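You operate a simulated robot arm through the tools that you are given. There is no shell and no other tool. Be economical: measure what you need, move in short steps, check, and stop when the job is done.

Carry out the task below with a simulated two-armed robot. There is one attempt and no reset: what you move stays moved.

TASK
Top up the water jar and rinse the blue out of the thin brush.
Fine: empty the water jug into the jar first and put it back; brush back in its block, palette lid shut. The flat brush stays. Set down upright: water jug, thin brush.

The check looks at the end state, three seconds after you hand in, the way a careful person would. Anything else that was tipped, shoved, dropped, spilled or broken makes it a failure. Lids that push on must go on centred and level and be pressed home; caps that screw on are set level and turned clockwise until they are tight.

THE ROBOT
Two 7-joint arms with fingered hands on one trunk, on a base that drives. Base frame: it is fixed to the floor where the robot stands at the start and does not move with it; the origin is under the middle of the robot, x ahead of it, y to its left, z up; the surface under the hand at the start is at about z = 0.8. Lengths are in m, angles in rad, forces in N, time in s.
The left shoulder is at the start at [0.091, 0.185, 1.106], the right one opposite. With the tool pointing down near the work surface each hand reaches from about 0.1 to 0.86 m from the robot's upright axis, wherever it stands, measured 20 degrees to its own side. Places, roughly: brush block [0.7, -0.4, 0.8]; palette lid [0.6, -0.4, 0.9]; water jar [0.8, 0.3, 0.8]. Payload 4 kg a hand.
The tool frame of a hand sits at the grasp point between the pads (the TCP): z along the fingers, y along the line on which they close. The tips reach 0.026 m beyond it. Largest opening 0.132 m; the body of the gripper starts 0.073 m behind the TCP. The gripper is a hand of 3 fingers: y runs from the thumb to the fingers, the wrist lies at [0, 0, -0.224] in the tool frame, and closing takes about 1.5 s.
Orientation is that of the tool frame in the base frame, as [roll, pitch, yaw] about the fixed x, y, z axes, in that order (R = Rz(yaw) Ry(pitch) Rx(roll)). With the fingers straight down and closing along the base's y, the tool's x points along the base's -x, its y along +y and its z along -z.

THE INTERFACE
- The arms move only by the tool servo_tool. It takes "left_moves", "right_moves" or both (then of equal length, played together; a hand with none holds still); each is a list of rows, each a list of 7 numbers: the shift along the tool's x, y, z in m, then the turn, a rotation vector about the tool's x, y, z in rad, then the opening, from 0 (shut) to 1 (fully open). In form: [[tx, ty, tz, ax, ay, az, jaw], ...]. A call has 1 to 10 rows; each row shifts and turns the commanded pose from where the row before left it, along the tool's axes as they then stand. Each row takes 0.2 s and may step no farther than 0.05 m and 0.15 rad from the row before; otherwise, or with a gripper value out of range, the whole call is refused. Where a pose cannot be reached the arm comes as near as it can. A force on the tool above 50 N (or 10 N above the force at the start of the call, whichever is more), or a blocked arm, ends the call early, and 0.2 s more pass. Each finger travels about 0.072 m/s and halts on what it meets, pressing with about 26 N; the grip force reading is that of the motor and also rises with nothing between the fingers. The clock runs only during rows and for 0.2 s after the last one: add rows that do not move to give the fingers time. It gives the time, the measured TCP pose, the force on the tool (base axes), the opening and the grip force at its end, in the units of the frame above (readings bear some noise), with the torque about the TCP (base axes, N m) and any sound that the robot's microphone picked up.
- Cameras (640 x 400 px; columns grow to the right, rows downward): "scene" is now at [0.2228, -0.0012, 1.332]; the picture's right is [-0.01, -1.00, 0.00], its down [-0.58, 0.00, -0.81] and it looks along [0.81, -0.01, -0.58] (base axes); focal length 214 px, centre (320, 200). "left" rides on the left gripper at [-0.061, 0.003, -0.092] in its tool frame; the picture's right is [-0.05, -1.00, 0.00], its down [0.83, -0.04, -0.56] and it looks along [0.55, -0.03, 0.83] (tool axes); focal length 230 px, centre (320, 200). "right" rides on the right gripper at [0.062, 0.003, -0.092] in its tool frame; the picture's right is [-0.05, 1.00, 0.00], its down [-0.83, -0.04, -0.56] and it looks along [-0.55, -0.03, 0.83] (tool axes); focal length 230 px, centre (320, 200). There is no depth. A picture from a camera that has moved, and an enlarged one, comes with that camera's place and axes in the base frame and with its lens.
- snapshot(camera): a new picture of that camera. The clock stands still meanwhile.
- slide_trunk(by): slides the trunk up (or, below 0, down) by that many m; the arms and the scene camera ride with it, the base frame stays. It gives what a move gives, with no picture.
- base_move(legs): drives the robot by 1 to 6 legs, each [ahead, left, turn to the left] in m, m and rad, along the robot's own axes; the way and the turn of a leg run together, so that a leg with both is an arc; at most 1.5 m and 3.142 rad a leg. The arms and the cameras ride along, it lands a little off, and it stops where it bumps. It gives what a move gives.
- hand_shape(shape, hand): the hand has 3 fingers and takes this shape, open, in about a second: jaw (thumb against the fingers, like two jaws); tri (thumb and two fingers); tip (a fingertip pinch); poke (one finger out to press); point (the index stretched); flat (the hand flat); cup (the hand cupped); fist (a fist). The gripper value then closes the fingers along that shape, each until it touches; the sizes above hold for jaw. It gives what a move gives, with no picture.
- head_to(pan, tilt): turns the head with the scene camera to pan (to the left, within 1.501 rad either way) and tilt (down, from -0.506 to 1.204), counted from straight ahead of the robot. It gives what a move gives.
- inspect(camera, box): a new picture of the part [left, top, right, bottom] of that camera's present view, enlarged. The clock stands still meanwhile.
- job_done(): hands the job in; it is judged then, once.

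Go step by step. Nothing tells you exact positions but the pictures and the camera data: compare them with the known pose of the tool, close in by small moves and look again before you grip or let go. The budget is 120 turns and 100 pictures, counting those below and the enlarged ones. Unless the task says otherwise, let go and move clear before handing in.

The tools are called as a command line: name --argument value ..., lists and objects as JSON in quotes. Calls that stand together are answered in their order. servo_tool: Moves the arms, as the interface text tells. Its arguments: {"type":"object","properties":{"left_moves":{"type":"array","items":{"type":"array","items":{"type":"number"}}},"right_moves":{"type":"array","items":{"type":"array","items":{"type":"number"}}}},"required":[]} The other tools are called the same way: slide_trunk (by) slides the trunk up or down; hand_shape (shape, hand) gives the hand a shape; base_move (legs) drives the base; head_to (pan, tilt) turns the head that bears the scene camera; snapshot (camera) takes a picture; inspect (camera, box) takes an enlarged picture of a part of a camera's view; job_done () hands the job in.

At the start:

```text
t: 0.0
left_ee_pos: [0.461, 0.1649, 1.2488]
left_ee_rot: [3.141, 0.002, -3.139]
left_ft_force: [-0.4, 0.1, -1.0]
left_moment: [0.0, 0.01, 0.01]
left_finger_gap: 0.1319
left_finger_force: 0.0
left_shape: jaw
right_ee_pos: [0.4214, -0.2483, 1.2707]
right_ee_rot: [-3.142, 0.001, 3.141]
right_ft_force: [-0.1, -0.4, -0.3]
right_moment: [-0.01, 0.02, -0.01]
right_finger_gap: 0.1319
right_finger_force: 0.1
right_shape: jaw
trunk travel left (down, up): [-0.15, 0.312]
robot x, y, heading: [0.0025, 0.0006, -0.001]
head pan, tilt: [-0.007, 0.374]
```

scene: 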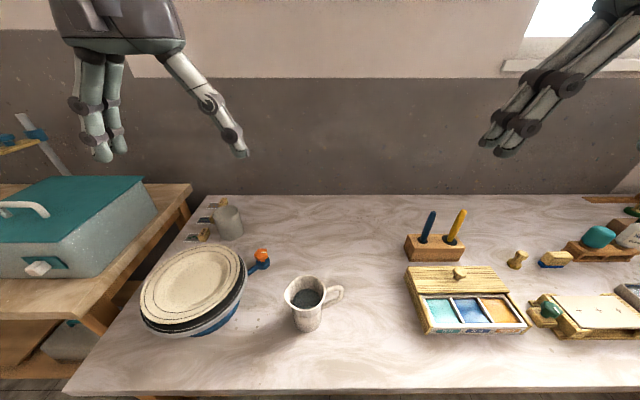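
right: 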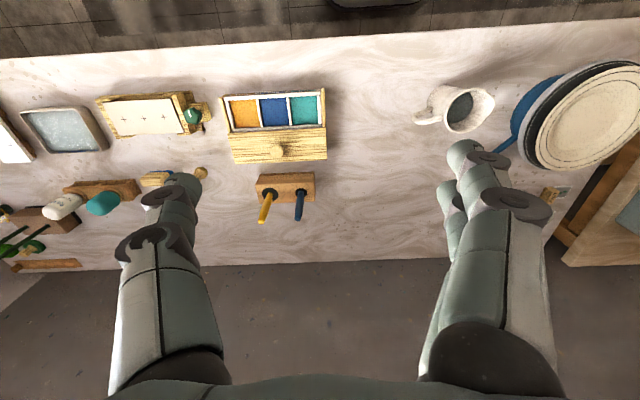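
left: 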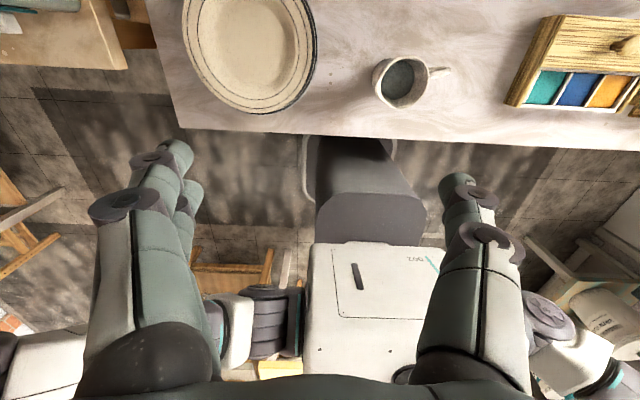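

I see the jug near the middle front, the jar behind the plates at the left, and the block with two brushes beside the palette on the right. First I'll look at each of them enlarged.

inspect --camera "scene" --box '[380, 190, 560, 350]'

inspect --camera "scene" --box '[130, 190, 360, 340]'

inspect --camera "right" --box '[200, 80, 360, 240]'

```text
2.50 times, centred on (470, 270) of scene
camera zoom: at [0.2228, -0.0012, 1.332], right [-0.01, -1.0, 0.0], down [-0.58, 0.0, -0.81], along [0.81, -0.01, -0.58], focal length 536 px, centre (-55, 25)
```

zoom: 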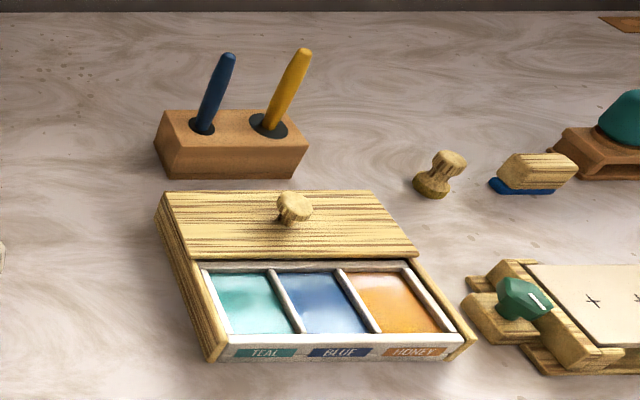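

```text
2.67 times, centred on (245, 265) of scene
camera zoom: at [0.2228, -0.0012, 1.332], right [-0.01, -1.0, 0.0], down [-0.58, 0.0, -0.81], along [0.81, -0.01, -0.58], focal length 572 px, centre (520, 27)
```

zoom: 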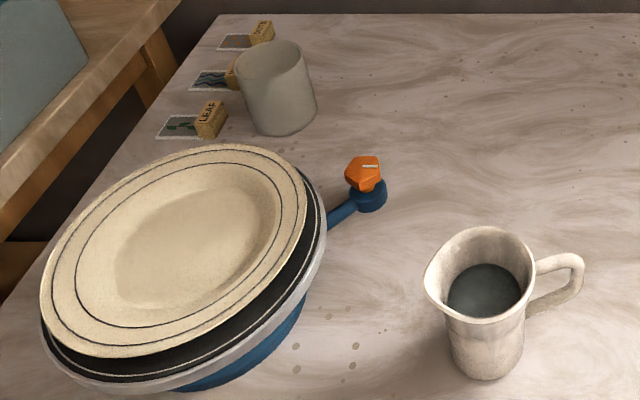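

```text
2.50 times, centred on (280, 160) of right
camera zoom: at [0.3597, -0.2459, 1.366], right [0.05, 1.0, 0.0], down [0.83, -0.04, 0.56], along [0.55, -0.03, -0.83], focal length 575 px, centre (420, 300)
```

zoom: 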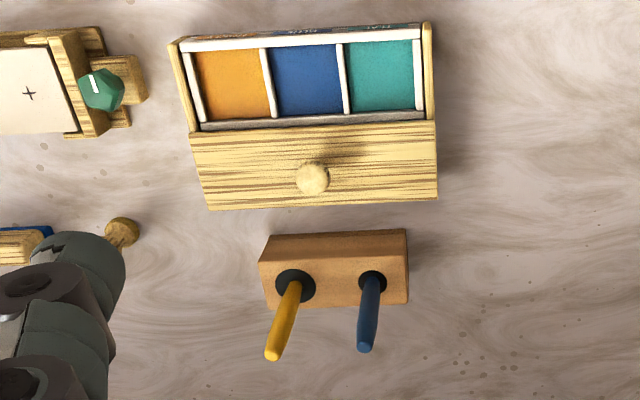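

The blue-handled brush sits in the smaller hole, so I take it to be the thin one. The jug is near (0.47, 0.02) with its spout at +y and handle at -y, and the jar is near (0.785, 0.305). Before driving, I'll check the floor around the robot.

head_to --pan 1.45 --tilt 0.7

snapshot --camera "scene"

head_to --pan -1.45 --tilt 0.7

snapshot --camera "scene"

head_to --pan 0 --tilt 0.5

```text
t: 1.6
left_ee_pos: [0.4612, 0.1665, 1.2499]
left_ee_rot: [-3.142, 0.002, -3.14]
left_ft_force: [0.8, 0.6, -0.2]
left_moment: [0.0, -0.01, 0.01]
left_finger_gap: 0.1321
left_finger_force: 0.2
left_shape: jaw
right_ee_pos: [0.4215, -0.2484, 1.2724]
right_ee_rot: [-3.14, 0.001, 3.141]
right_ft_force: [-0.3, 0.8, 0.7]
right_moment: [-0.01, 0.03, 0.01]
right_finger_gap: 0.1318
right_finger_force: 0.1
right_shape: jaw
trunk travel left (down, up): [-0.15, 0.312]
robot x, y, heading: [-0.0001, 0.0046, -0.002]
head pan, tilt: [1.45, 0.7]
```

```text
93 pictures are left
camera scene: at [0.1355, 0.0838, 1.3239], right [0.96, -0.12, -0.24], down [-0.26, -0.64, -0.72], along [-0.07, 0.76, -0.65], focal length 214 px, centre (320, 200)
```

scene: 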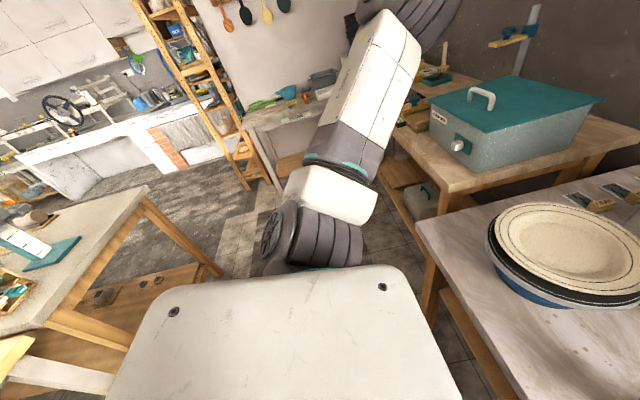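

```text
t: 4.1
left_ee_pos: [0.4605, 0.1641, 1.2509]
left_ee_rot: [-3.141, 0.002, -3.142]
left_ft_force: [0.0, 1.0, 0.1]
left_moment: [0.01, 0.0, 0.0]
left_finger_gap: 0.1319
left_finger_force: 0.1
left_shape: jaw
right_ee_pos: [0.421, -0.2484, 1.2721]
right_ee_rot: [3.141, 0.0, 3.14]
right_ft_force: [0.2, -0.1, -0.5]
right_moment: [0.01, -0.01, 0.0]
right_finger_gap: 0.1319
right_finger_force: 0.1
right_shape: jaw
trunk travel left (down, up): [-0.15, 0.312]
robot x, y, heading: [-0.0015, -0.0011, 0.003]
head pan, tilt: [-1.45, 0.7]
```

```text
92 pictures are left
camera scene: at [0.1355, -0.0848, 1.3239], right [-0.96, -0.12, 0.24], down [-0.26, 0.64, -0.72], along [-0.07, -0.76, -0.65], focal length 214 px, centre (320, 200)
```

scene: 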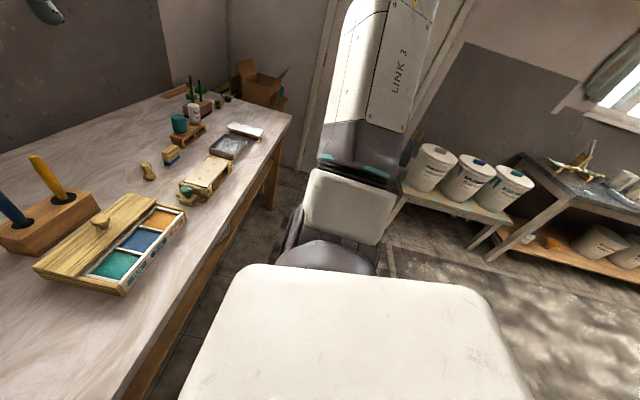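

```text
t: 5.7
left_ee_pos: [0.4614, 0.1647, 1.2484]
left_ee_rot: [-3.14, 0.002, -3.141]
left_ft_force: [0.1, 0.5, -0.3]
left_moment: [-0.02, 0.01, -0.01]
left_finger_gap: 0.1321
left_finger_force: 0.0
left_shape: jaw
right_ee_pos: [0.4218, -0.2486, 1.2719]
right_ee_rot: [-3.141, -0.001, 3.14]
right_ft_force: [-0.4, 0.5, -1.1]
right_moment: [-0.02, 0.0, -0.03]
right_finger_gap: 0.1317
right_finger_force: 0.0
right_shape: jaw
trunk travel left (down, up): [-0.15, 0.312]
robot x, y, heading: [0.0051, 0.003, 0.001]
head pan, tilt: [0.0, 0.499]
```

The floor behind is clear for about 0.8 m. I'll back up a little to give the left arm room for a level approach, then bring the hand to point ahead.

base_move --legs '[[-0.22, 0, 0]]'

servo_tool --left_moves '[[-0.05, 0, 0, 0, -0.15, 0, 1], [-0.05, 0, 0, 0, -0.15, 0, 1], [-0.05, 0, 0, 0, -0.15, 0, 1], [0, 0, 0, 0, -0.15, 0, 1], [0, 0, 0, 0, -0.15, 0, 1], [0, 0, 0, 0, -0.15, 0, 1], [0, 0, 0, 0, -0.15, 0, 1], [0, 0, 0, 0, -0.15, 0, 1], [0, 0, 0, 0, -0.15, 0, 1], [0, 0, 0, 0, -0.15, 0, 1]]'

```text
t: 7.3
left_ee_pos: [0.2475, 0.1642, 1.2498]
left_ee_rot: [3.141, 0.002, 3.139]
left_ft_force: [-0.7, 0.8, 0.6]
left_moment: [0.01, -0.05, 0.01]
left_finger_gap: 0.1321
left_finger_force: 0.0
left_shape: jaw
right_ee_pos: [0.2074, -0.2499, 1.2722]
right_ee_rot: [3.141, 0.0, 3.137]
right_ft_force: [-0.1, -0.3, -0.9]
right_moment: [-0.02, -0.01, -0.03]
right_finger_gap: 0.1318
right_finger_force: 0.1
right_shape: jaw
trunk travel left (down, up): [-0.15, 0.312]
robot x, y, heading: [-0.2175, -0.0016, -0.008]
head pan, tilt: [0.0, 0.499]
```

```text
t: 9.5
left_ee_pos: [0.3949, 0.1639, 1.2726]
left_ee_rot: [-3.137, 1.504, -3.14]
left_ft_force: [1.0, -0.4, 0.0]
left_moment: [-0.01, 0.0, -0.01]
left_finger_gap: 0.1318
left_finger_force: 0.0
left_shape: jaw
right_ee_pos: [0.2061, -0.2496, 1.2726]
right_ee_rot: [3.141, -0.002, 3.137]
right_ft_force: [0.4, -0.2, -0.3]
right_moment: [0.02, 0.04, 0.01]
right_finger_gap: 0.1318
right_finger_force: 0.0
right_shape: jaw
trunk travel left (down, up): [-0.15, 0.312]
robot x, y, heading: [-0.2168, -0.0034, -0.006]
head pan, tilt: [0.0, 0.499]
```

The left hand now points ahead. I'll lower it in front of the jug and look.

servo_tool --left_moves '[[0.046, -0.0175, -0.008, 0, 0, 0, 1], [0.046, -0.0175, -0.008, 0, 0, 0, 1], [0.046, -0.0175, -0.008, 0, 0, 0, 1], [0.046, -0.0175, -0.008, 0, 0, 0, 1], [0.046, -0.0175, -0.008, 0, 0, 0, 1], [0.046, -0.0175, -0.008, 0, 0, 0, 1], [0.046, -0.0175, -0.008, 0, 0, 0, 1], [0.046, -0.0175, -0.008, 0, 0, 0, 1]]'

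snapshot --camera "scene"

snapshot --camera "left"

```text
t: 11.3
left_ee_pos: [0.3045, 0.0232, 0.9083]
left_ee_rot: [3.129, 1.502, 3.126]
left_ft_force: [-0.6, 0.1, 0.0]
left_moment: [0.02, 0.01, 0.03]
left_finger_gap: 0.1317
left_finger_force: 0.0
left_shape: jaw
right_ee_pos: [0.2075, -0.2506, 1.2709]
right_ee_rot: [3.141, 0.0, 3.138]
right_ft_force: [0.8, 0.4, -0.7]
right_moment: [0.01, 0.02, 0.02]
right_finger_gap: 0.1318
right_finger_force: 0.0
right_shape: jaw
trunk travel left (down, up): [-0.15, 0.312]
robot x, y, heading: [-0.2114, -0.0025, -0.003]
head pan, tilt: [0.0, 0.499]
```

```text
91 pictures are left
camera scene: at [0.0046, -0.0022, 1.321], right [0.0, -1.0, 0.0], down [-0.68, 0.0, -0.73], along [0.73, 0.0, -0.68], focal length 214 px, centre (320, 200)
```

scene: 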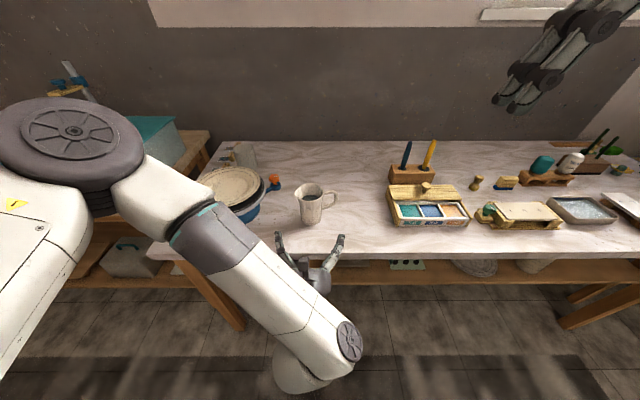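

```text
90 pictures are left
camera left: at [0.2162, 0.0241, 0.9751], right [0.0, -1.0, 0.05], down [-0.61, -0.04, -0.79], along [0.79, -0.03, -0.61], focal length 230 px, centre (320, 200)
```

left: 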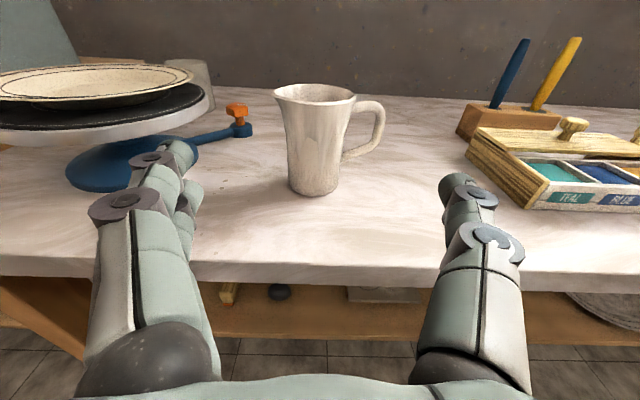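

The jug's base is near (0.469, 0.025), and the lower end of its handle is only about 4.5 cm above the table. I need to see how the fingers are spaced to fit the grip below it.

inspect --camera "left" --box '[60, 70, 540, 370]'

inspect --camera "scene" --box '[250, 170, 370, 300]'

```text
1.33 times, centred on (300, 220) of left
camera zoom: at [0.2162, 0.0241, 0.9751], right [0.0, -1.0, 0.05], down [-0.61, -0.04, -0.79], along [0.79, -0.03, -0.61], focal length 307 px, centre (347, 173)
```

zoom: 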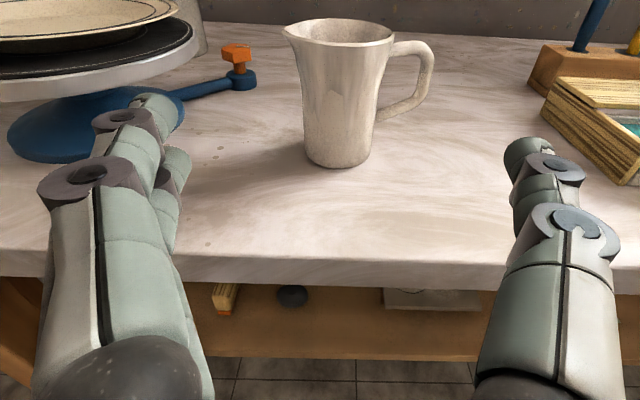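

```text
3.08 times, centred on (310, 235) of scene
camera zoom: at [0.0046, -0.0022, 1.321], right [0.0, -1.0, 0.0], down [-0.68, 0.0, -0.73], along [0.73, 0.0, -0.68], focal length 660 px, centre (351, 92)
```

zoom: 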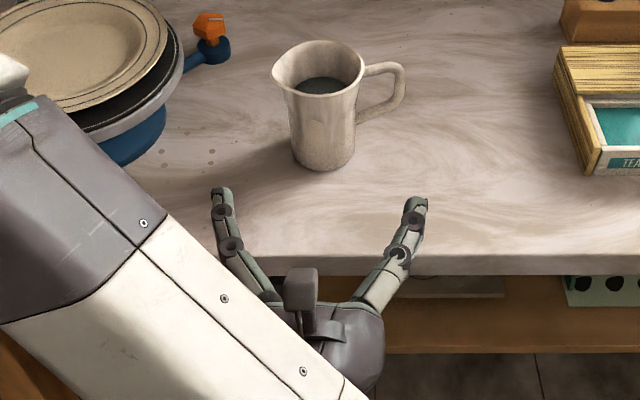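

The fingers sit close together, so a level grip at about z 0.832 with a slight roll (thumb low) should pass under the handle. I'll lower the hand and start forward.

servo_tool --left_moves '[[0.032, 0.001, 0, 0, 0, 0.075, 1], [0.031, 0, 0, 0, 0, 0.075, 1], [0, 0, 0.03, 0, 0, 0, 1], [0, 0, 0.03, 0, 0, 0, 1], [0, 0, 0.03, 0, 0, 0, 1]]'

inspect --camera "scene" --box '[250, 150, 370, 280]'

snapshot --camera "left"

```text
t: 12.5
left_ee_pos: [0.3917, 0.0268, 0.8384]
left_ee_rot: [2.015, 1.405, 2.002]
left_ft_force: [-0.4, 0.1, 0.4]
left_moment: [0.01, 0.04, 0.01]
left_finger_gap: 0.1317
left_finger_force: 0.0
left_shape: jaw
right_ee_pos: [0.2088, -0.251, 1.2717]
right_ee_rot: [-3.142, 0.0, 3.138]
right_ft_force: [-0.2, -0.3, 0.7]
right_moment: [-0.02, 0.0, 0.01]
right_finger_gap: 0.1319
right_finger_force: 0.1
right_shape: jaw
trunk travel left (down, up): [-0.15, 0.312]
robot x, y, heading: [-0.2184, 0.0026, -0.006]
head pan, tilt: [0.0, 0.499]
```

```text
3.08 times, centred on (310, 215) of scene
camera zoom: at [0.0041, -0.0009, 1.3211], right [0.0, -1.0, 0.0], down [-0.68, 0.0, -0.73], along [0.73, 0.0, -0.68], focal length 660 px, centre (351, 154)
```

zoom: 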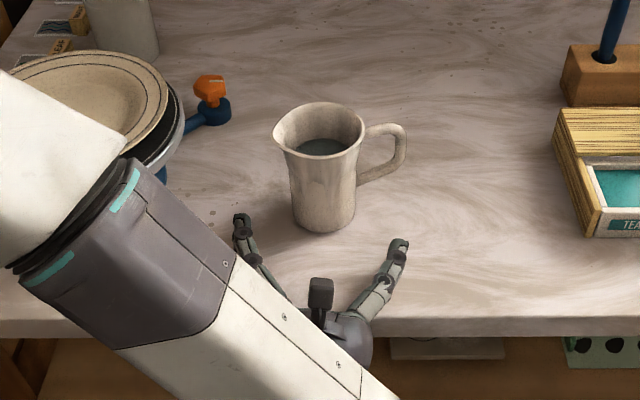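

```text
86 pictures are left
camera left: at [0.3033, 0.0197, 0.9067], right [-0.01, -1.0, -0.1], down [-0.61, 0.08, -0.79], along [0.79, 0.05, -0.61], focal length 230 px, centre (320, 200)
```

left: 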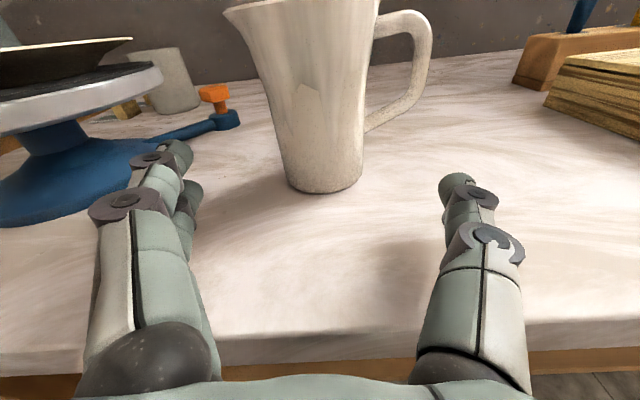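

The jug stands centred between the fingers at (0.461, 0.024). I'll advance around it, close, and check.

servo_tool --left_moves '[[0, -0.001, 0.025, 0, 0, 0, 1], [0, -0.001, 0.025, 0, 0, 0, 1], [0, 0, 0.018, 0, 0, 0, 1], [0, 0, 0, 0, 0, 0, 1]]'

snapshot --camera "left"

```text
t: 13.5
left_ee_pos: [0.4578, 0.023, 0.8366]
left_ee_rot: [2.008, 1.406, 2.0]
left_ft_force: [0.6, 1.3, 0.0]
left_moment: [0.02, -0.01, 0.0]
left_finger_gap: 0.132
left_finger_force: 0.1
left_shape: jaw
right_ee_pos: [0.2066, -0.2496, 1.2729]
right_ee_rot: [3.141, -0.002, 3.137]
right_ft_force: [1.2, -0.5, -0.4]
right_moment: [0.03, -0.01, 0.01]
right_finger_gap: 0.1322
right_finger_force: 0.0
right_shape: jaw
trunk travel left (down, up): [-0.15, 0.312]
robot x, y, heading: [-0.2164, -0.0015, -0.004]
head pan, tilt: [0.0, 0.499]
```

```text
85 pictures are left
camera left: at [0.3697, 0.0161, 0.9036], right [-0.01, -1.0, -0.1], down [-0.61, 0.08, -0.79], along [0.79, 0.05, -0.61], focal length 230 px, centre (320, 200)
```

left: 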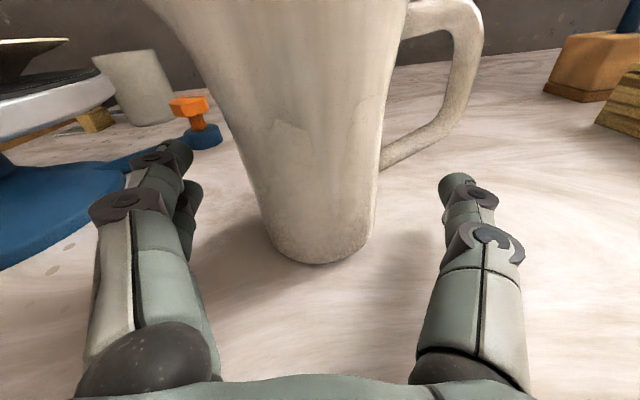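

The thumb line passes just under the handle. I'll go 3 mm lower and close.

servo_tool --left_moves '[[0.003, 0, 0, 0, 0, 0, 1], [0, 0, 0, 0, 0, 0, 0.6], [0, 0, 0, 0, 0, 0, 0.5], [0, 0, 0, 0, 0, 0, 0.4], [0, 0, 0, 0, 0, 0, 0.3], [0, 0, 0, 0, 0, 0, 0.2], [0, 0, 0, 0, 0, 0, 0.2], [0, 0, 0, 0, 0, 0, 0.2]]'

snapshot --camera "left"

inspect --camera "scene" --box '[250, 150, 370, 280]'

```text
t: 15.3
left_ee_pos: [0.456, 0.0236, 0.8338]
left_ee_rot: [2.007, 1.406, 2.0]
left_ft_force: [-0.7, -0.1, -0.1]
left_moment: [-0.08, 0.0, 0.01]
left_finger_gap: 0.0556
left_finger_force: 26.1
left_shape: jaw
right_ee_pos: [0.2063, -0.2491, 1.2721]
right_ee_rot: [3.141, 0.0, 3.137]
right_ft_force: [0.1, 0.3, 0.4]
right_moment: [0.01, -0.02, 0.03]
right_finger_gap: 0.1319
right_finger_force: 0.1
right_shape: jaw
trunk travel left (down, up): [-0.15, 0.312]
robot x, y, heading: [-0.2118, 0.0023, 0.0]
head pan, tilt: [0.0, 0.499]
```

```text
84 pictures are left
camera left: at [0.3689, 0.0172, 0.901], right [-0.01, -1.0, -0.1], down [-0.61, 0.08, -0.79], along [0.79, 0.05, -0.61], focal length 230 px, centre (320, 200)
```

left: 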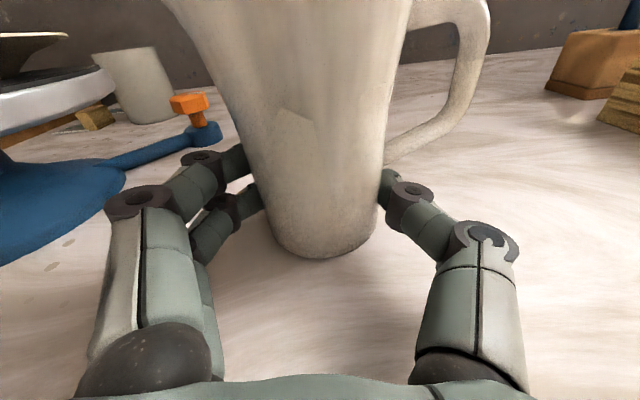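

```text
3.08 times, centred on (310, 215) of scene
camera zoom: at [0.0038, -0.001, 1.3212], right [0.0, -1.0, 0.0], down [-0.68, 0.0, -0.73], along [0.73, 0.0, -0.68], focal length 660 px, centre (351, 154)
```

zoom: 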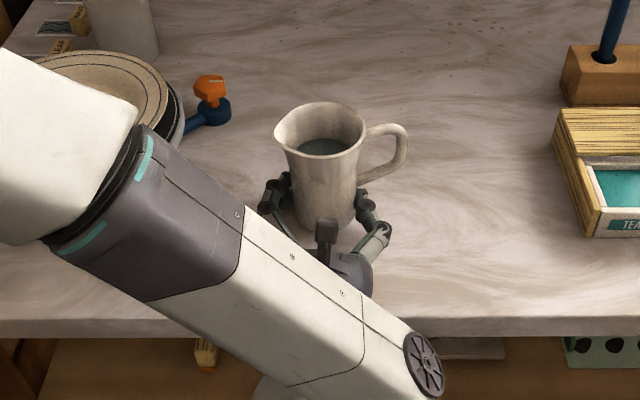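

The grip is firm. I'll lift the jug straight up by 0.13 m, gently.

servo_tool --left_moves '[[-0.01, 0.0015, -0.0007, 0, 0, 0, 0.1], [-0.02, 0.003, -0.0014, 0, 0, 0, 0.1], [-0.02, 0.003, -0.0014, 0, 0, 0, 0.1], [-0.02, 0.003, -0.0014, 0, 0, 0, 0.1], [-0.02, 0.003, -0.0014, 0, 0, 0, 0.1], [-0.02, 0.003, -0.0014, 0, 0, 0, 0.1], [-0.02, 0.003, -0.0014, 0, 0, 0, 0.1], [0, 0, 0, 0, 0, 0, 0.1]]'

snapshot --camera "left"

```text
t: 17.1
left_ee_pos: [0.4577, 0.0241, 0.9636]
left_ee_rot: [2.015, 1.403, 2.008]
left_ft_force: [-0.9, 0.3, -4.2]
left_moment: [0.03, 0.12, 0.0]
left_finger_gap: 0.0558
left_finger_force: 25.8
left_shape: jaw
right_ee_pos: [0.2079, -0.2503, 1.2721]
right_ee_rot: [3.141, -0.001, 3.135]
right_ft_force: [-0.5, 0.4, -1.3]
right_moment: [0.01, 0.0, -0.04]
right_finger_gap: 0.1317
right_finger_force: 0.2
right_shape: jaw
trunk travel left (down, up): [-0.15, 0.312]
robot x, y, heading: [-0.2159, -0.0015, -0.004]
head pan, tilt: [0.0, 0.499]
```

```text
82 pictures are left
camera left: at [0.37, 0.0169, 1.0317], right [-0.01, -1.0, -0.1], down [-0.61, 0.08, -0.79], along [0.79, 0.05, -0.61], focal length 230 px, centre (320, 200)
```

left: 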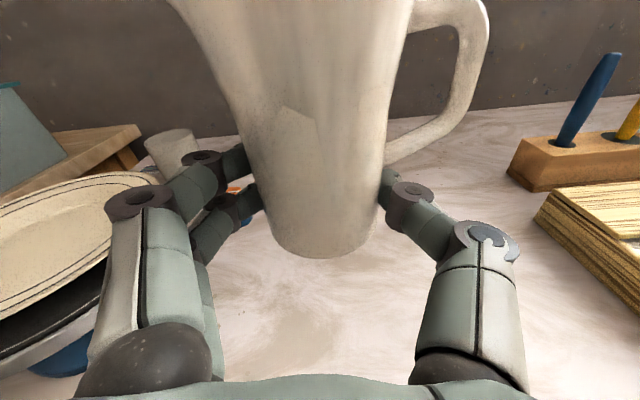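

The jug is held at about 0.4 kg with no slip. I'll drive forward to the starting place.

base_move --legs '[[0.11, 0, 0], [0.11, 0, 0]]'

snapshot --camera "scene"

```text
t: 19.1
left_ee_pos: [0.6787, 0.0249, 0.9643]
left_ee_rot: [2.015, 1.405, 2.005]
left_ft_force: [0.1, 0.3, -5.7]
left_moment: [0.02, 0.12, 0.03]
left_finger_gap: 0.0558
left_finger_force: 25.9
left_shape: jaw
right_ee_pos: [0.4282, -0.25, 1.2733]
right_ee_rot: [-3.14, 0.002, 3.134]
right_ft_force: [0.1, 0.4, -0.8]
right_moment: [-0.04, -0.01, -0.01]
right_finger_gap: 0.1316
right_finger_force: 0.0
right_shape: jaw
trunk travel left (down, up): [-0.15, 0.312]
robot x, y, heading: [0.0072, -0.0012, -0.001]
head pan, tilt: [0.0, 0.499]
```

```text
81 pictures are left
camera scene: at [0.2258, -0.0014, 1.3212], right [0.0, -1.0, 0.0], down [-0.68, 0.0, -0.73], along [0.73, 0.0, -0.68], focal length 214 px, centre (320, 200)
```

scene: 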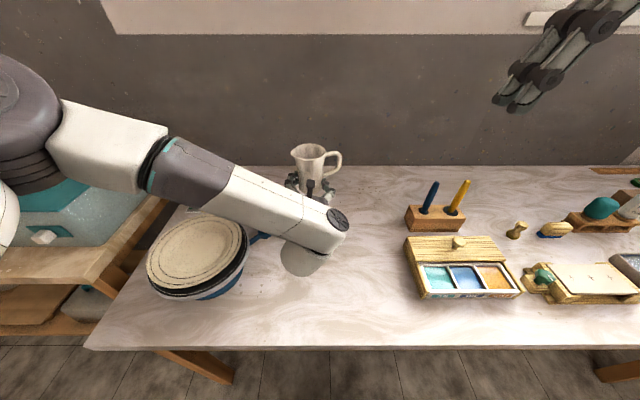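

The jug is level at (0.68, 0.02, 0.96). From the pictures I put the jar's centre near (0.777, 0.315), with its rim at about z 0.88. I'll yaw the jug left so the arm stays off the plate when pouring.

servo_tool --left_moves '[[0, 0, 0, -0.1204, 0.0182, -0.0084, 0.1], [0, 0, 0, -0.1204, 0.0182, -0.0084, 0.1], [0, 0, 0, -0.1204, 0.0182, -0.0084, 0.1], [0, 0, 0, -0.1204, 0.0182, -0.0084, 0.1], [0, 0, 0, -0.1204, 0.0182, -0.0084, 0.1], [0, 0, 0, 0, 0, 0, 0.1]]'

snapshot --camera "left"

snapshot --camera "scene"

```text
t: 20.5
left_ee_pos: [0.6786, 0.0249, 0.9656]
left_ee_rot: [2.009, 1.403, 2.614]
left_ft_force: [0.3, 0.0, -5.0]
left_moment: [-0.04, 0.14, -0.02]
left_finger_gap: 0.0554
left_finger_force: 25.8
left_shape: jaw
right_ee_pos: [0.4284, -0.2484, 1.272]
right_ee_rot: [3.141, 0.0, 3.138]
right_ft_force: [-0.7, -0.1, 0.0]
right_moment: [0.02, 0.01, 0.01]
right_finger_gap: 0.1321
right_finger_force: 0.2
right_shape: jaw
trunk travel left (down, up): [-0.15, 0.312]
robot x, y, heading: [0.0068, 0.0001, -0.002]
head pan, tilt: [0.0, 0.499]
```

```text
80 pictures are left
camera left: at [0.6101, -0.0323, 1.032], right [0.56, -0.82, -0.1], down [-0.55, -0.28, -0.79], along [0.62, 0.5, -0.61], focal length 230 px, centre (320, 200)
```

left: 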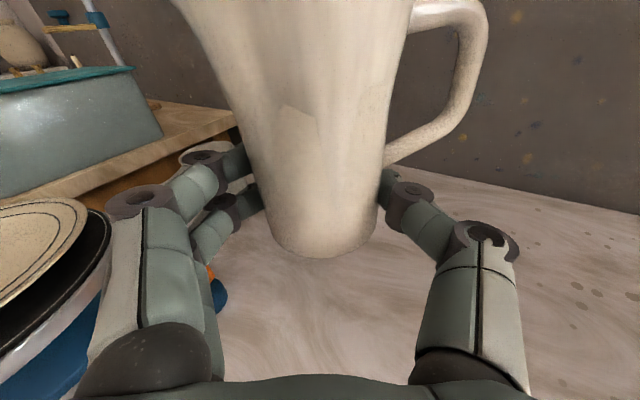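

```text
79 pictures are left
camera scene: at [0.2252, -0.001, 1.3212], right [0.0, -1.0, 0.0], down [-0.68, 0.0, -0.73], along [0.73, 0.0, -0.68], focal length 214 px, centre (320, 200)
```

scene: 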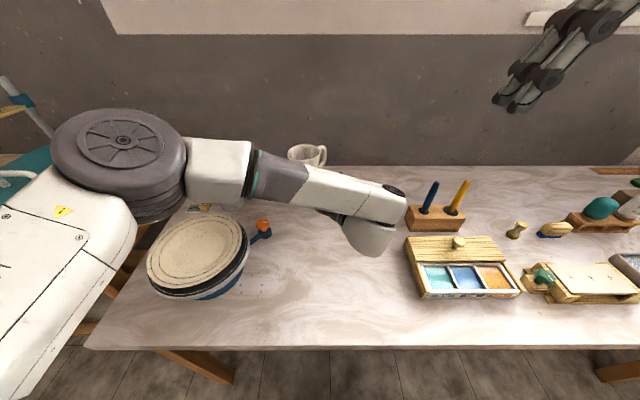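

The jug is yawed and level. I'll move it beside the jar, just to the right of it and a little higher.

servo_tool --left_moves '[[-0.0005, 0.0106, 0.0295, 0, 0, 0, 0.1], [-0.0005, 0.0106, 0.0295, 0, 0, 0, 0.1], [-0.0005, 0.0106, 0.0295, 0, 0, 0, 0.1], [-0.0005, 0.0106, 0.0295, 0, 0, 0, 0.1], [-0.0005, 0.0106, 0.0295, 0, 0, 0, 0.1], [-0.0005, 0.0106, 0.0295, 0, 0, 0, 0.1], [-0.0005, 0.0106, 0.0295, 0, 0, 0, 0.1], [-0.0005, 0.0106, 0.0295, 0, 0, 0, 0.1], [0, 0, 0, 0, 0, 0, 0.1]]' --right_moves '[[-0.04, 0, 0, 0, 0, -0.14, 1], [0, 0, 0, 0, 0, -0.14, 1], [0, 0, 0, 0, 0, -0.14, 1], [0, 0, 0, 0, 0, -0.14, 1], [0, 0, 0, 0, 0, -0.14, 1], [0, 0, 0, 0, 0, -0.14, 1], [0, 0, 0, 0, 0, -0.14, 1], [0, 0, 0, 0, 0, 0, 1], [0, 0, 0, 0, 0, 0, 1]]'

snapshot --camera "left"

snapshot --camera "scene"

snapshot --camera "right"

```text
t: 22.5
left_ee_pos: [0.8254, 0.2283, 0.9635]
left_ee_rot: [2.004, 1.402, 2.605]
left_ft_force: [-0.7, -0.1, -4.4]
left_moment: [-0.04, 0.13, -0.01]
left_finger_gap: 0.0552
left_finger_force: 25.7
left_shape: jaw
right_ee_pos: [0.4693, -0.2512, 1.2715]
right_ee_rot: [-3.141, 0.001, -2.165]
right_ft_force: [0.1, 0.7, -0.5]
right_moment: [0.03, 0.04, 0.03]
right_finger_gap: 0.1318
right_finger_force: 0.0
right_shape: jaw
trunk travel left (down, up): [-0.15, 0.312]
robot x, y, heading: [0.0055, -0.0017, -0.003]
head pan, tilt: [0.0, 0.499]
```

```text
78 pictures are left
camera left: at [0.7564, 0.1713, 1.0314], right [0.56, -0.82, -0.1], down [-0.55, -0.28, -0.79], along [0.62, 0.5, -0.61], focal length 230 px, centre (320, 200)
```

left: 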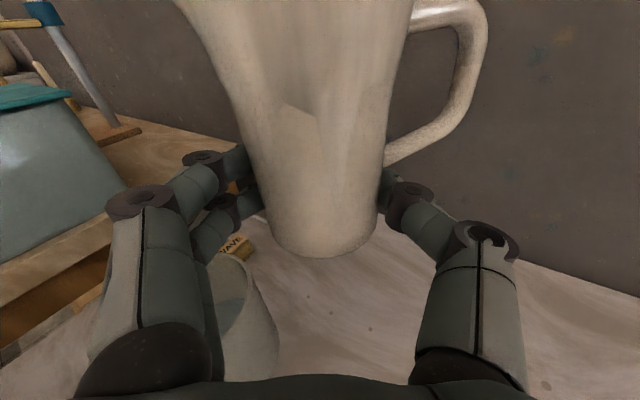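

```text
77 pictures are left
camera scene: at [0.2256, -0.0019, 1.3211], right [0.0, -1.0, 0.0], down [-0.68, 0.0, -0.73], along [0.73, 0.0, -0.68], focal length 214 px, centre (320, 200)
```

scene: 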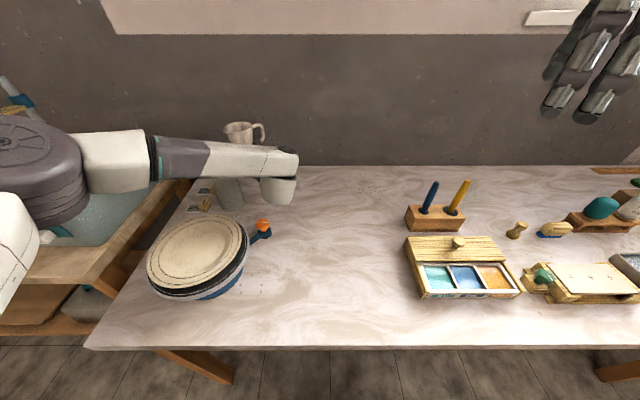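

```text
76 pictures are left
camera right: at [0.4311, -0.3005, 1.3649], right [-0.8, 0.6, 0.0], down [0.5, 0.66, 0.56], along [0.33, 0.44, -0.83], focal length 230 px, centre (320, 200)
```

right: 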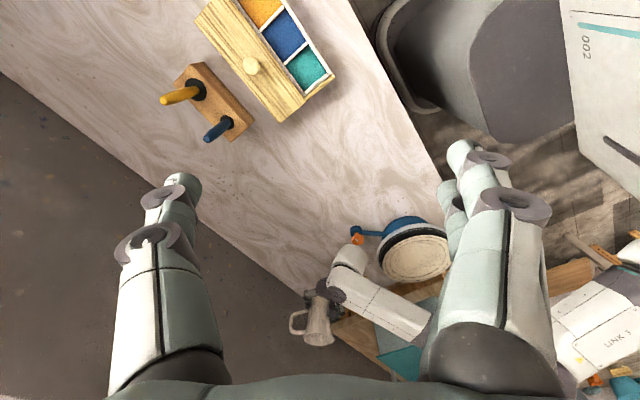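

The left camera shows the jar just below and to the left of the jug. I'll enlarge the scene view to fix the geometry before pouring.

inspect --camera "scene" --box '[170, 110, 310, 220]'

inspect --camera "left" --box '[130, 200, 350, 400]'

```text
3.64 times, centred on (240, 165) of scene
camera zoom: at [0.2256, -0.0019, 1.3211], right [0.0, -1.0, 0.0], down [-0.68, 0.0, -0.73], along [0.73, 0.0, -0.68], focal length 780 px, centre (611, 327)
```

zoom: 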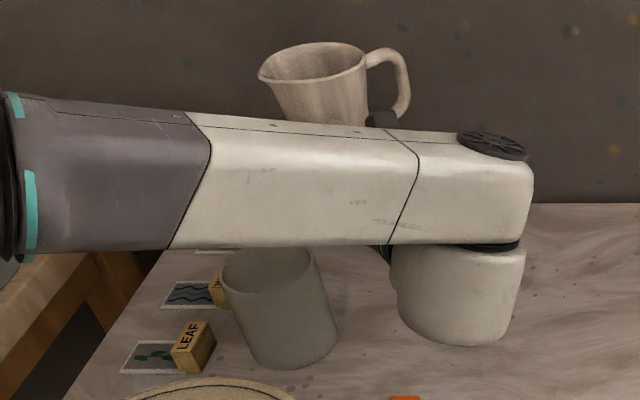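

```text
2.00 times, centred on (240, 300) of left
camera zoom: at [0.7564, 0.1713, 1.0314], right [0.56, -0.82, -0.1], down [-0.55, -0.28, -0.79], along [0.62, 0.5, -0.61], focal length 460 px, centre (480, 0)
```

zoom: 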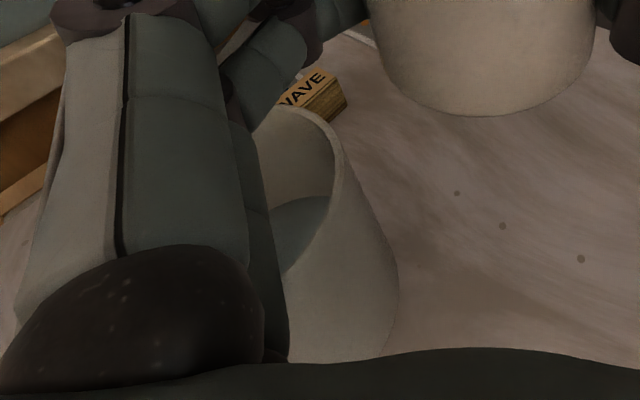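

I place the jar's centre at about (0.773, 0.310), radius 0.041, rim z about 0.88, with the water well below the rim. I'll tilt the jug to about 45° and check where the lip is.

servo_tool --left_moves '[[0, 0, -0.002, 0, 0, -0.131, 0.1], [0, 0, -0.002, 0, 0, -0.131, 0.1], [0, 0, -0.002, 0, 0, -0.131, 0.1], [0, 0, -0.001, 0, 0, -0.131, 0.1], [0, 0, 0, 0, 0, 0, 0.1]]'

inspect --camera "scene" --box '[170, 100, 330, 220]'

snapshot --camera "left"

```text
t: 23.7
left_ee_pos: [0.8201, 0.224, 0.9634]
left_ee_rot: [-1.762, 1.191, -1.138]
left_ft_force: [-0.1, -0.7, -4.7]
left_moment: [-0.07, 0.1, 0.01]
left_finger_gap: 0.0552
left_finger_force: 26.1
left_shape: jaw
right_ee_pos: [0.4688, -0.2505, 1.2713]
right_ee_rot: [-3.139, 0.0, -2.166]
right_ft_force: [-0.4, 0.0, -0.4]
right_moment: [0.02, 0.04, -0.01]
right_finger_gap: 0.1319
right_finger_force: 0.1
right_shape: jaw
trunk travel left (down, up): [-0.15, 0.312]
robot x, y, heading: [0.0055, -0.0018, -0.0]
head pan, tilt: [0.0, 0.499]
```

```text
3.33 times, centred on (250, 160) of scene
camera zoom: at [0.2257, -0.0013, 1.3211], right [0.0, -1.0, 0.0], down [-0.68, 0.0, -0.73], along [0.73, 0.0, -0.68], focal length 715 px, centre (553, 333)
```

zoom: 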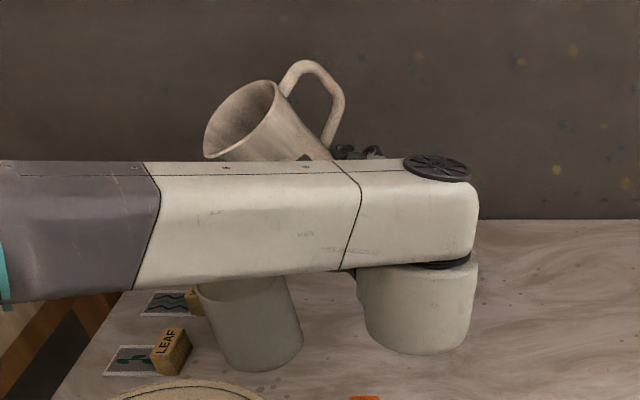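

```text
72 pictures are left
camera left: at [0.733, 0.1932, 1.0271], right [0.54, -0.73, 0.41], down [-0.3, -0.63, -0.72], along [0.78, 0.27, -0.56], focal length 230 px, centre (320, 200)
```

left: 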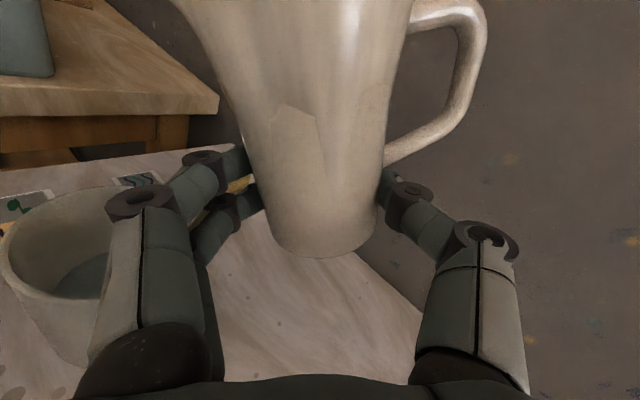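

The lip is where I expected, around (0.78, 0.295), with the jar right beneath and ahead. I'll tilt on to about 60°.

servo_tool --left_moves '[[0.0042, -0.0015, 0, 0, 0, -0.0873, 0.1], [0.0042, -0.0015, 0, 0, 0, -0.0873, 0.1], [0.0042, -0.0015, 0, 0, 0, -0.0873, 0.1], [0, 0, 0, 0, 0, 0, 0.1], [0.0036, 0.0014, 0, 0, 0, -0.0873, 0.1], [0, 0, 0, 0, 0, 0, 0.1], [0.0036, 0.0014, 0, 0, 0, -0.0873, 0.1], [0, 0, 0, 0, 0, 0, 0.1], [0.0036, 0.0014, 0, 0, 0, -0.0873, 0.1], [0, 0, 0, 0, 0, 0, 0.1]]'

inspect --camera "scene" --box '[170, 100, 330, 220]'

snapshot --camera "left"

```text
t: 25.9
left_ee_pos: [0.8275, 0.2125, 0.9434]
left_ee_rot: [-1.658, 0.672, -1.019]
left_ft_force: [0.7, 0.2, -3.7]
left_moment: [-0.11, 0.07, 0.02]
left_finger_gap: 0.0553
left_finger_force: 26.4
left_shape: jaw
right_ee_pos: [0.4688, -0.2504, 1.2713]
right_ee_rot: [3.141, 0.0, -2.165]
right_ft_force: [0.4, 0.5, 0.3]
right_moment: [-0.01, -0.01, -0.03]
right_finger_gap: 0.1319
right_finger_force: 0.1
right_shape: jaw
trunk travel left (down, up): [-0.15, 0.312]
robot x, y, heading: [0.0077, 0.0006, -0.003]
head pan, tilt: [0.0, 0.499]
```

```text
3.33 times, centred on (250, 160) of scene
camera zoom: at [0.2256, -0.0012, 1.3211], right [0.0, -1.0, 0.0], down [-0.68, 0.0, -0.73], along [0.73, 0.0, -0.68], focal length 715 px, centre (553, 333)
```

zoom: 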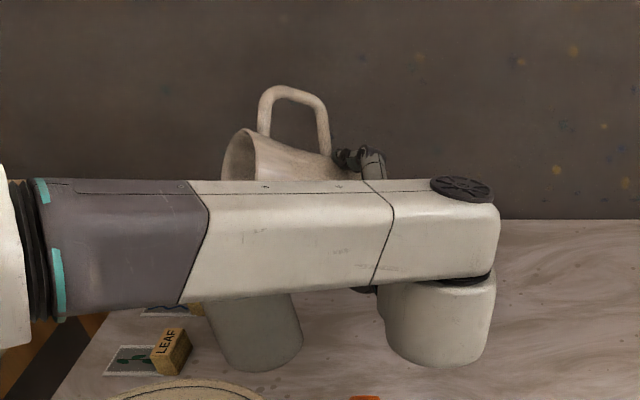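

```text
70 pictures are left
camera left: at [0.7242, 0.2007, 0.9868], right [0.38, -0.45, 0.81], down [-0.1, -0.89, -0.44], along [0.92, 0.09, -0.38], focal length 230 px, centre (320, 200)
```

left: 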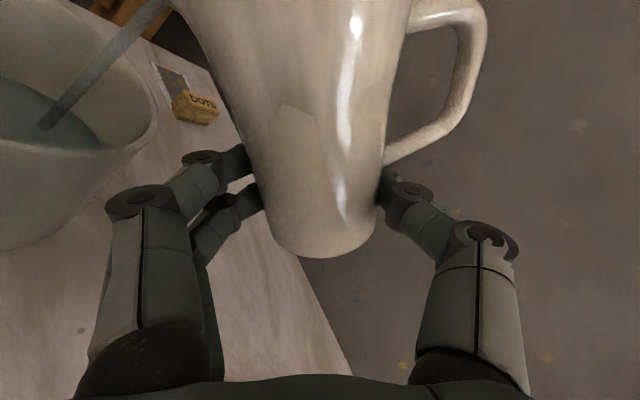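

The stream falls right into the middle of the jar. I'll let it run and tilt slowly on towards 75°.

servo_tool --left_moves '[[0, 0, 0, 0, 0, 0, 0.1], [0, 0, 0, 0, 0, 0, 0.1], [0, 0, 0, 0, 0, 0, 0.1], [0, 0, 0, 0, 0, 0, 0.1], [-0.0014, -0.0011, 0, 0, 0, -0.0873, 0.1], [0, 0, 0, 0, 0, 0, 0.1], [-0.0014, -0.0011, 0, 0, 0, -0.0873, 0.1], [0, 0, 0, 0, 0, 0, 0.1], [-0.0014, -0.0011, 0, 0, 0, -0.0873, 0.1], [0, 0, 0, 0, 0, 0, 0.1]]'

snapshot --camera "left"

```text
t: 28.1
left_ee_pos: [0.8262, 0.2136, 0.9505]
left_ee_rot: [-1.647, 0.409, -0.993]
left_ft_force: [-0.6, -0.3, -3.3]
left_moment: [-0.13, 0.02, 0.03]
left_finger_gap: 0.0551
left_finger_force: 25.9
left_shape: jaw
right_ee_pos: [0.4691, -0.2509, 1.2713]
right_ee_rot: [-3.141, 0.001, -2.165]
right_ft_force: [0.6, 0.7, 0.4]
right_moment: [-0.01, 0.01, 0.02]
right_finger_gap: 0.132
right_finger_force: 0.0
right_shape: jaw
trunk travel left (down, up): [-0.15, 0.312]
robot x, y, heading: [0.009, -0.0016, -0.002]
head pan, tilt: [0.0, 0.499]
```

```text
69 pictures are left
camera left: at [0.7184, 0.2081, 0.9785], right [0.25, -0.25, 0.93], down [-0.03, -0.97, -0.25], along [0.97, 0.04, -0.25], focal length 230 px, centre (320, 200)
```

left: 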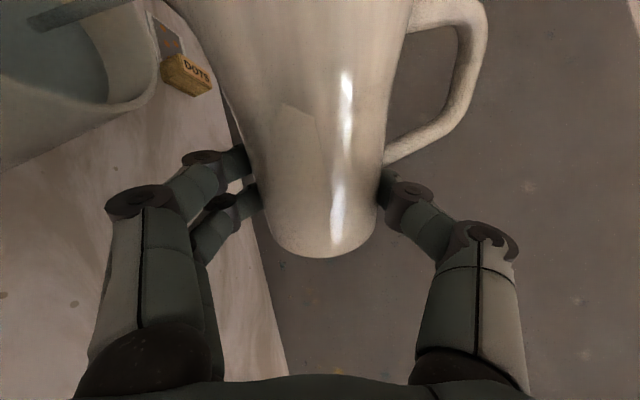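

It's still pouring well inside the jar. I'll go on towards 105°.

servo_tool --left_moves '[[0, 0, 0, 0, 0, 0, 0.1], [-0.0044, -0.0052, -0.002, 0, 0, -0.0873, 0.1], [0, 0, 0, 0, 0, 0, 0.1], [-0.0044, -0.0052, -0.002, 0, 0, -0.0873, 0.1], [0, 0, 0, 0, 0, 0, 0.1], [-0.0044, -0.0052, -0.002, 0, 0, -0.0873, 0.1], [0, 0, 0, 0, 0, 0, 0.1], [0, 0, 0, 0, 0, 0, 0.1], [0, 0, 0, 0, 0, 0, 0.1], [0, 0, 0, 0, 0, 0, 0.1]]'

servo_tool --left_moves '[[-0.0047, -0.0072, 0, 0, 0, -0.0873, 0.1], [0, 0, 0, 0, 0, 0, 0.1], [-0.0047, -0.0072, 0, 0, 0, -0.0873, 0.1], [0, 0, 0, 0, 0, 0, 0.1], [-0.0047, -0.0072, 0, 0, 0, -0.0873, 0.1], [0, 0, 0, 0, 0, 0, 0.1], [0, 0, 0, 0, 0, 0, 0.1], [0, 0, 0, 0, 0, 0, 0.1]]'

snapshot --camera "left"

snapshot --camera "scene"

```text
t: 30.3
left_ee_pos: [0.8175, 0.2181, 0.9694]
left_ee_rot: [-1.644, 0.15, -0.975]
left_ft_force: [-0.5, -0.6, -2.6]
left_moment: [-0.12, 0.02, 0.0]
left_finger_gap: 0.0549
left_finger_force: 26.1
left_shape: jaw
right_ee_pos: [0.469, -0.2515, 1.2725]
right_ee_rot: [3.141, 0.0, -2.166]
right_ft_force: [0.0, 0.7, 0.1]
right_moment: [-0.01, -0.03, -0.04]
right_finger_gap: 0.132
right_finger_force: 0.1
right_shape: jaw
trunk travel left (down, up): [-0.15, 0.312]
robot x, y, heading: [0.0038, -0.0028, -0.005]
head pan, tilt: [0.0, 0.499]
```

```text
t: 32.1
left_ee_pos: [0.8106, 0.2284, 0.9921]
left_ee_rot: [-1.64, -0.111, -0.954]
left_ft_force: [0.6, -0.6, -2.3]
left_moment: [-0.09, -0.04, 0.02]
left_finger_gap: 0.0555
left_finger_force: 26.1
left_shape: jaw
right_ee_pos: [0.4679, -0.2498, 1.2723]
right_ee_rot: [3.141, -0.001, -2.168]
right_ft_force: [-0.7, 0.2, -0.1]
right_moment: [0.0, 0.02, 0.04]
right_finger_gap: 0.1319
right_finger_force: 0.1
right_shape: jaw
trunk travel left (down, up): [-0.15, 0.312]
robot x, y, heading: [0.0054, -0.0013, -0.004]
head pan, tilt: [0.0, 0.499]
```

```text
68 pictures are left
camera left: at [0.7005, 0.2238, 0.9889], right [-0.04, 0.17, 0.98], down [0.02, -0.98, 0.17], along [1.0, 0.03, 0.03], focal length 230 px, centre (320, 200)
```

left: 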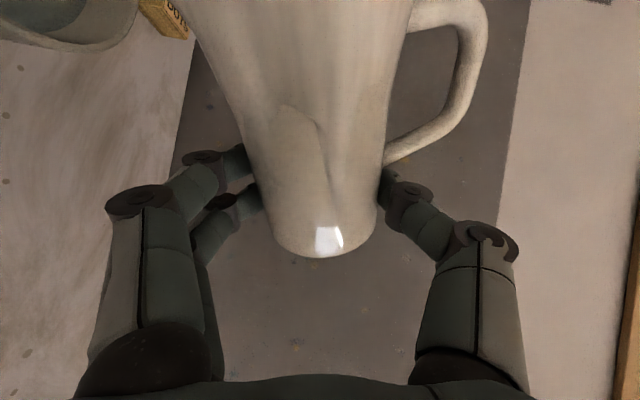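

```text
67 pictures are left
camera scene: at [0.2253, -0.0013, 1.3212], right [0.0, -1.0, 0.0], down [-0.68, 0.0, -0.73], along [0.73, 0.0, -0.68], focal length 214 px, centre (320, 200)
```

scene: 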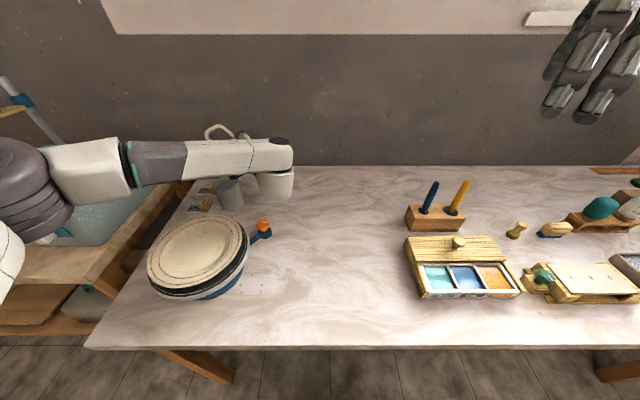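

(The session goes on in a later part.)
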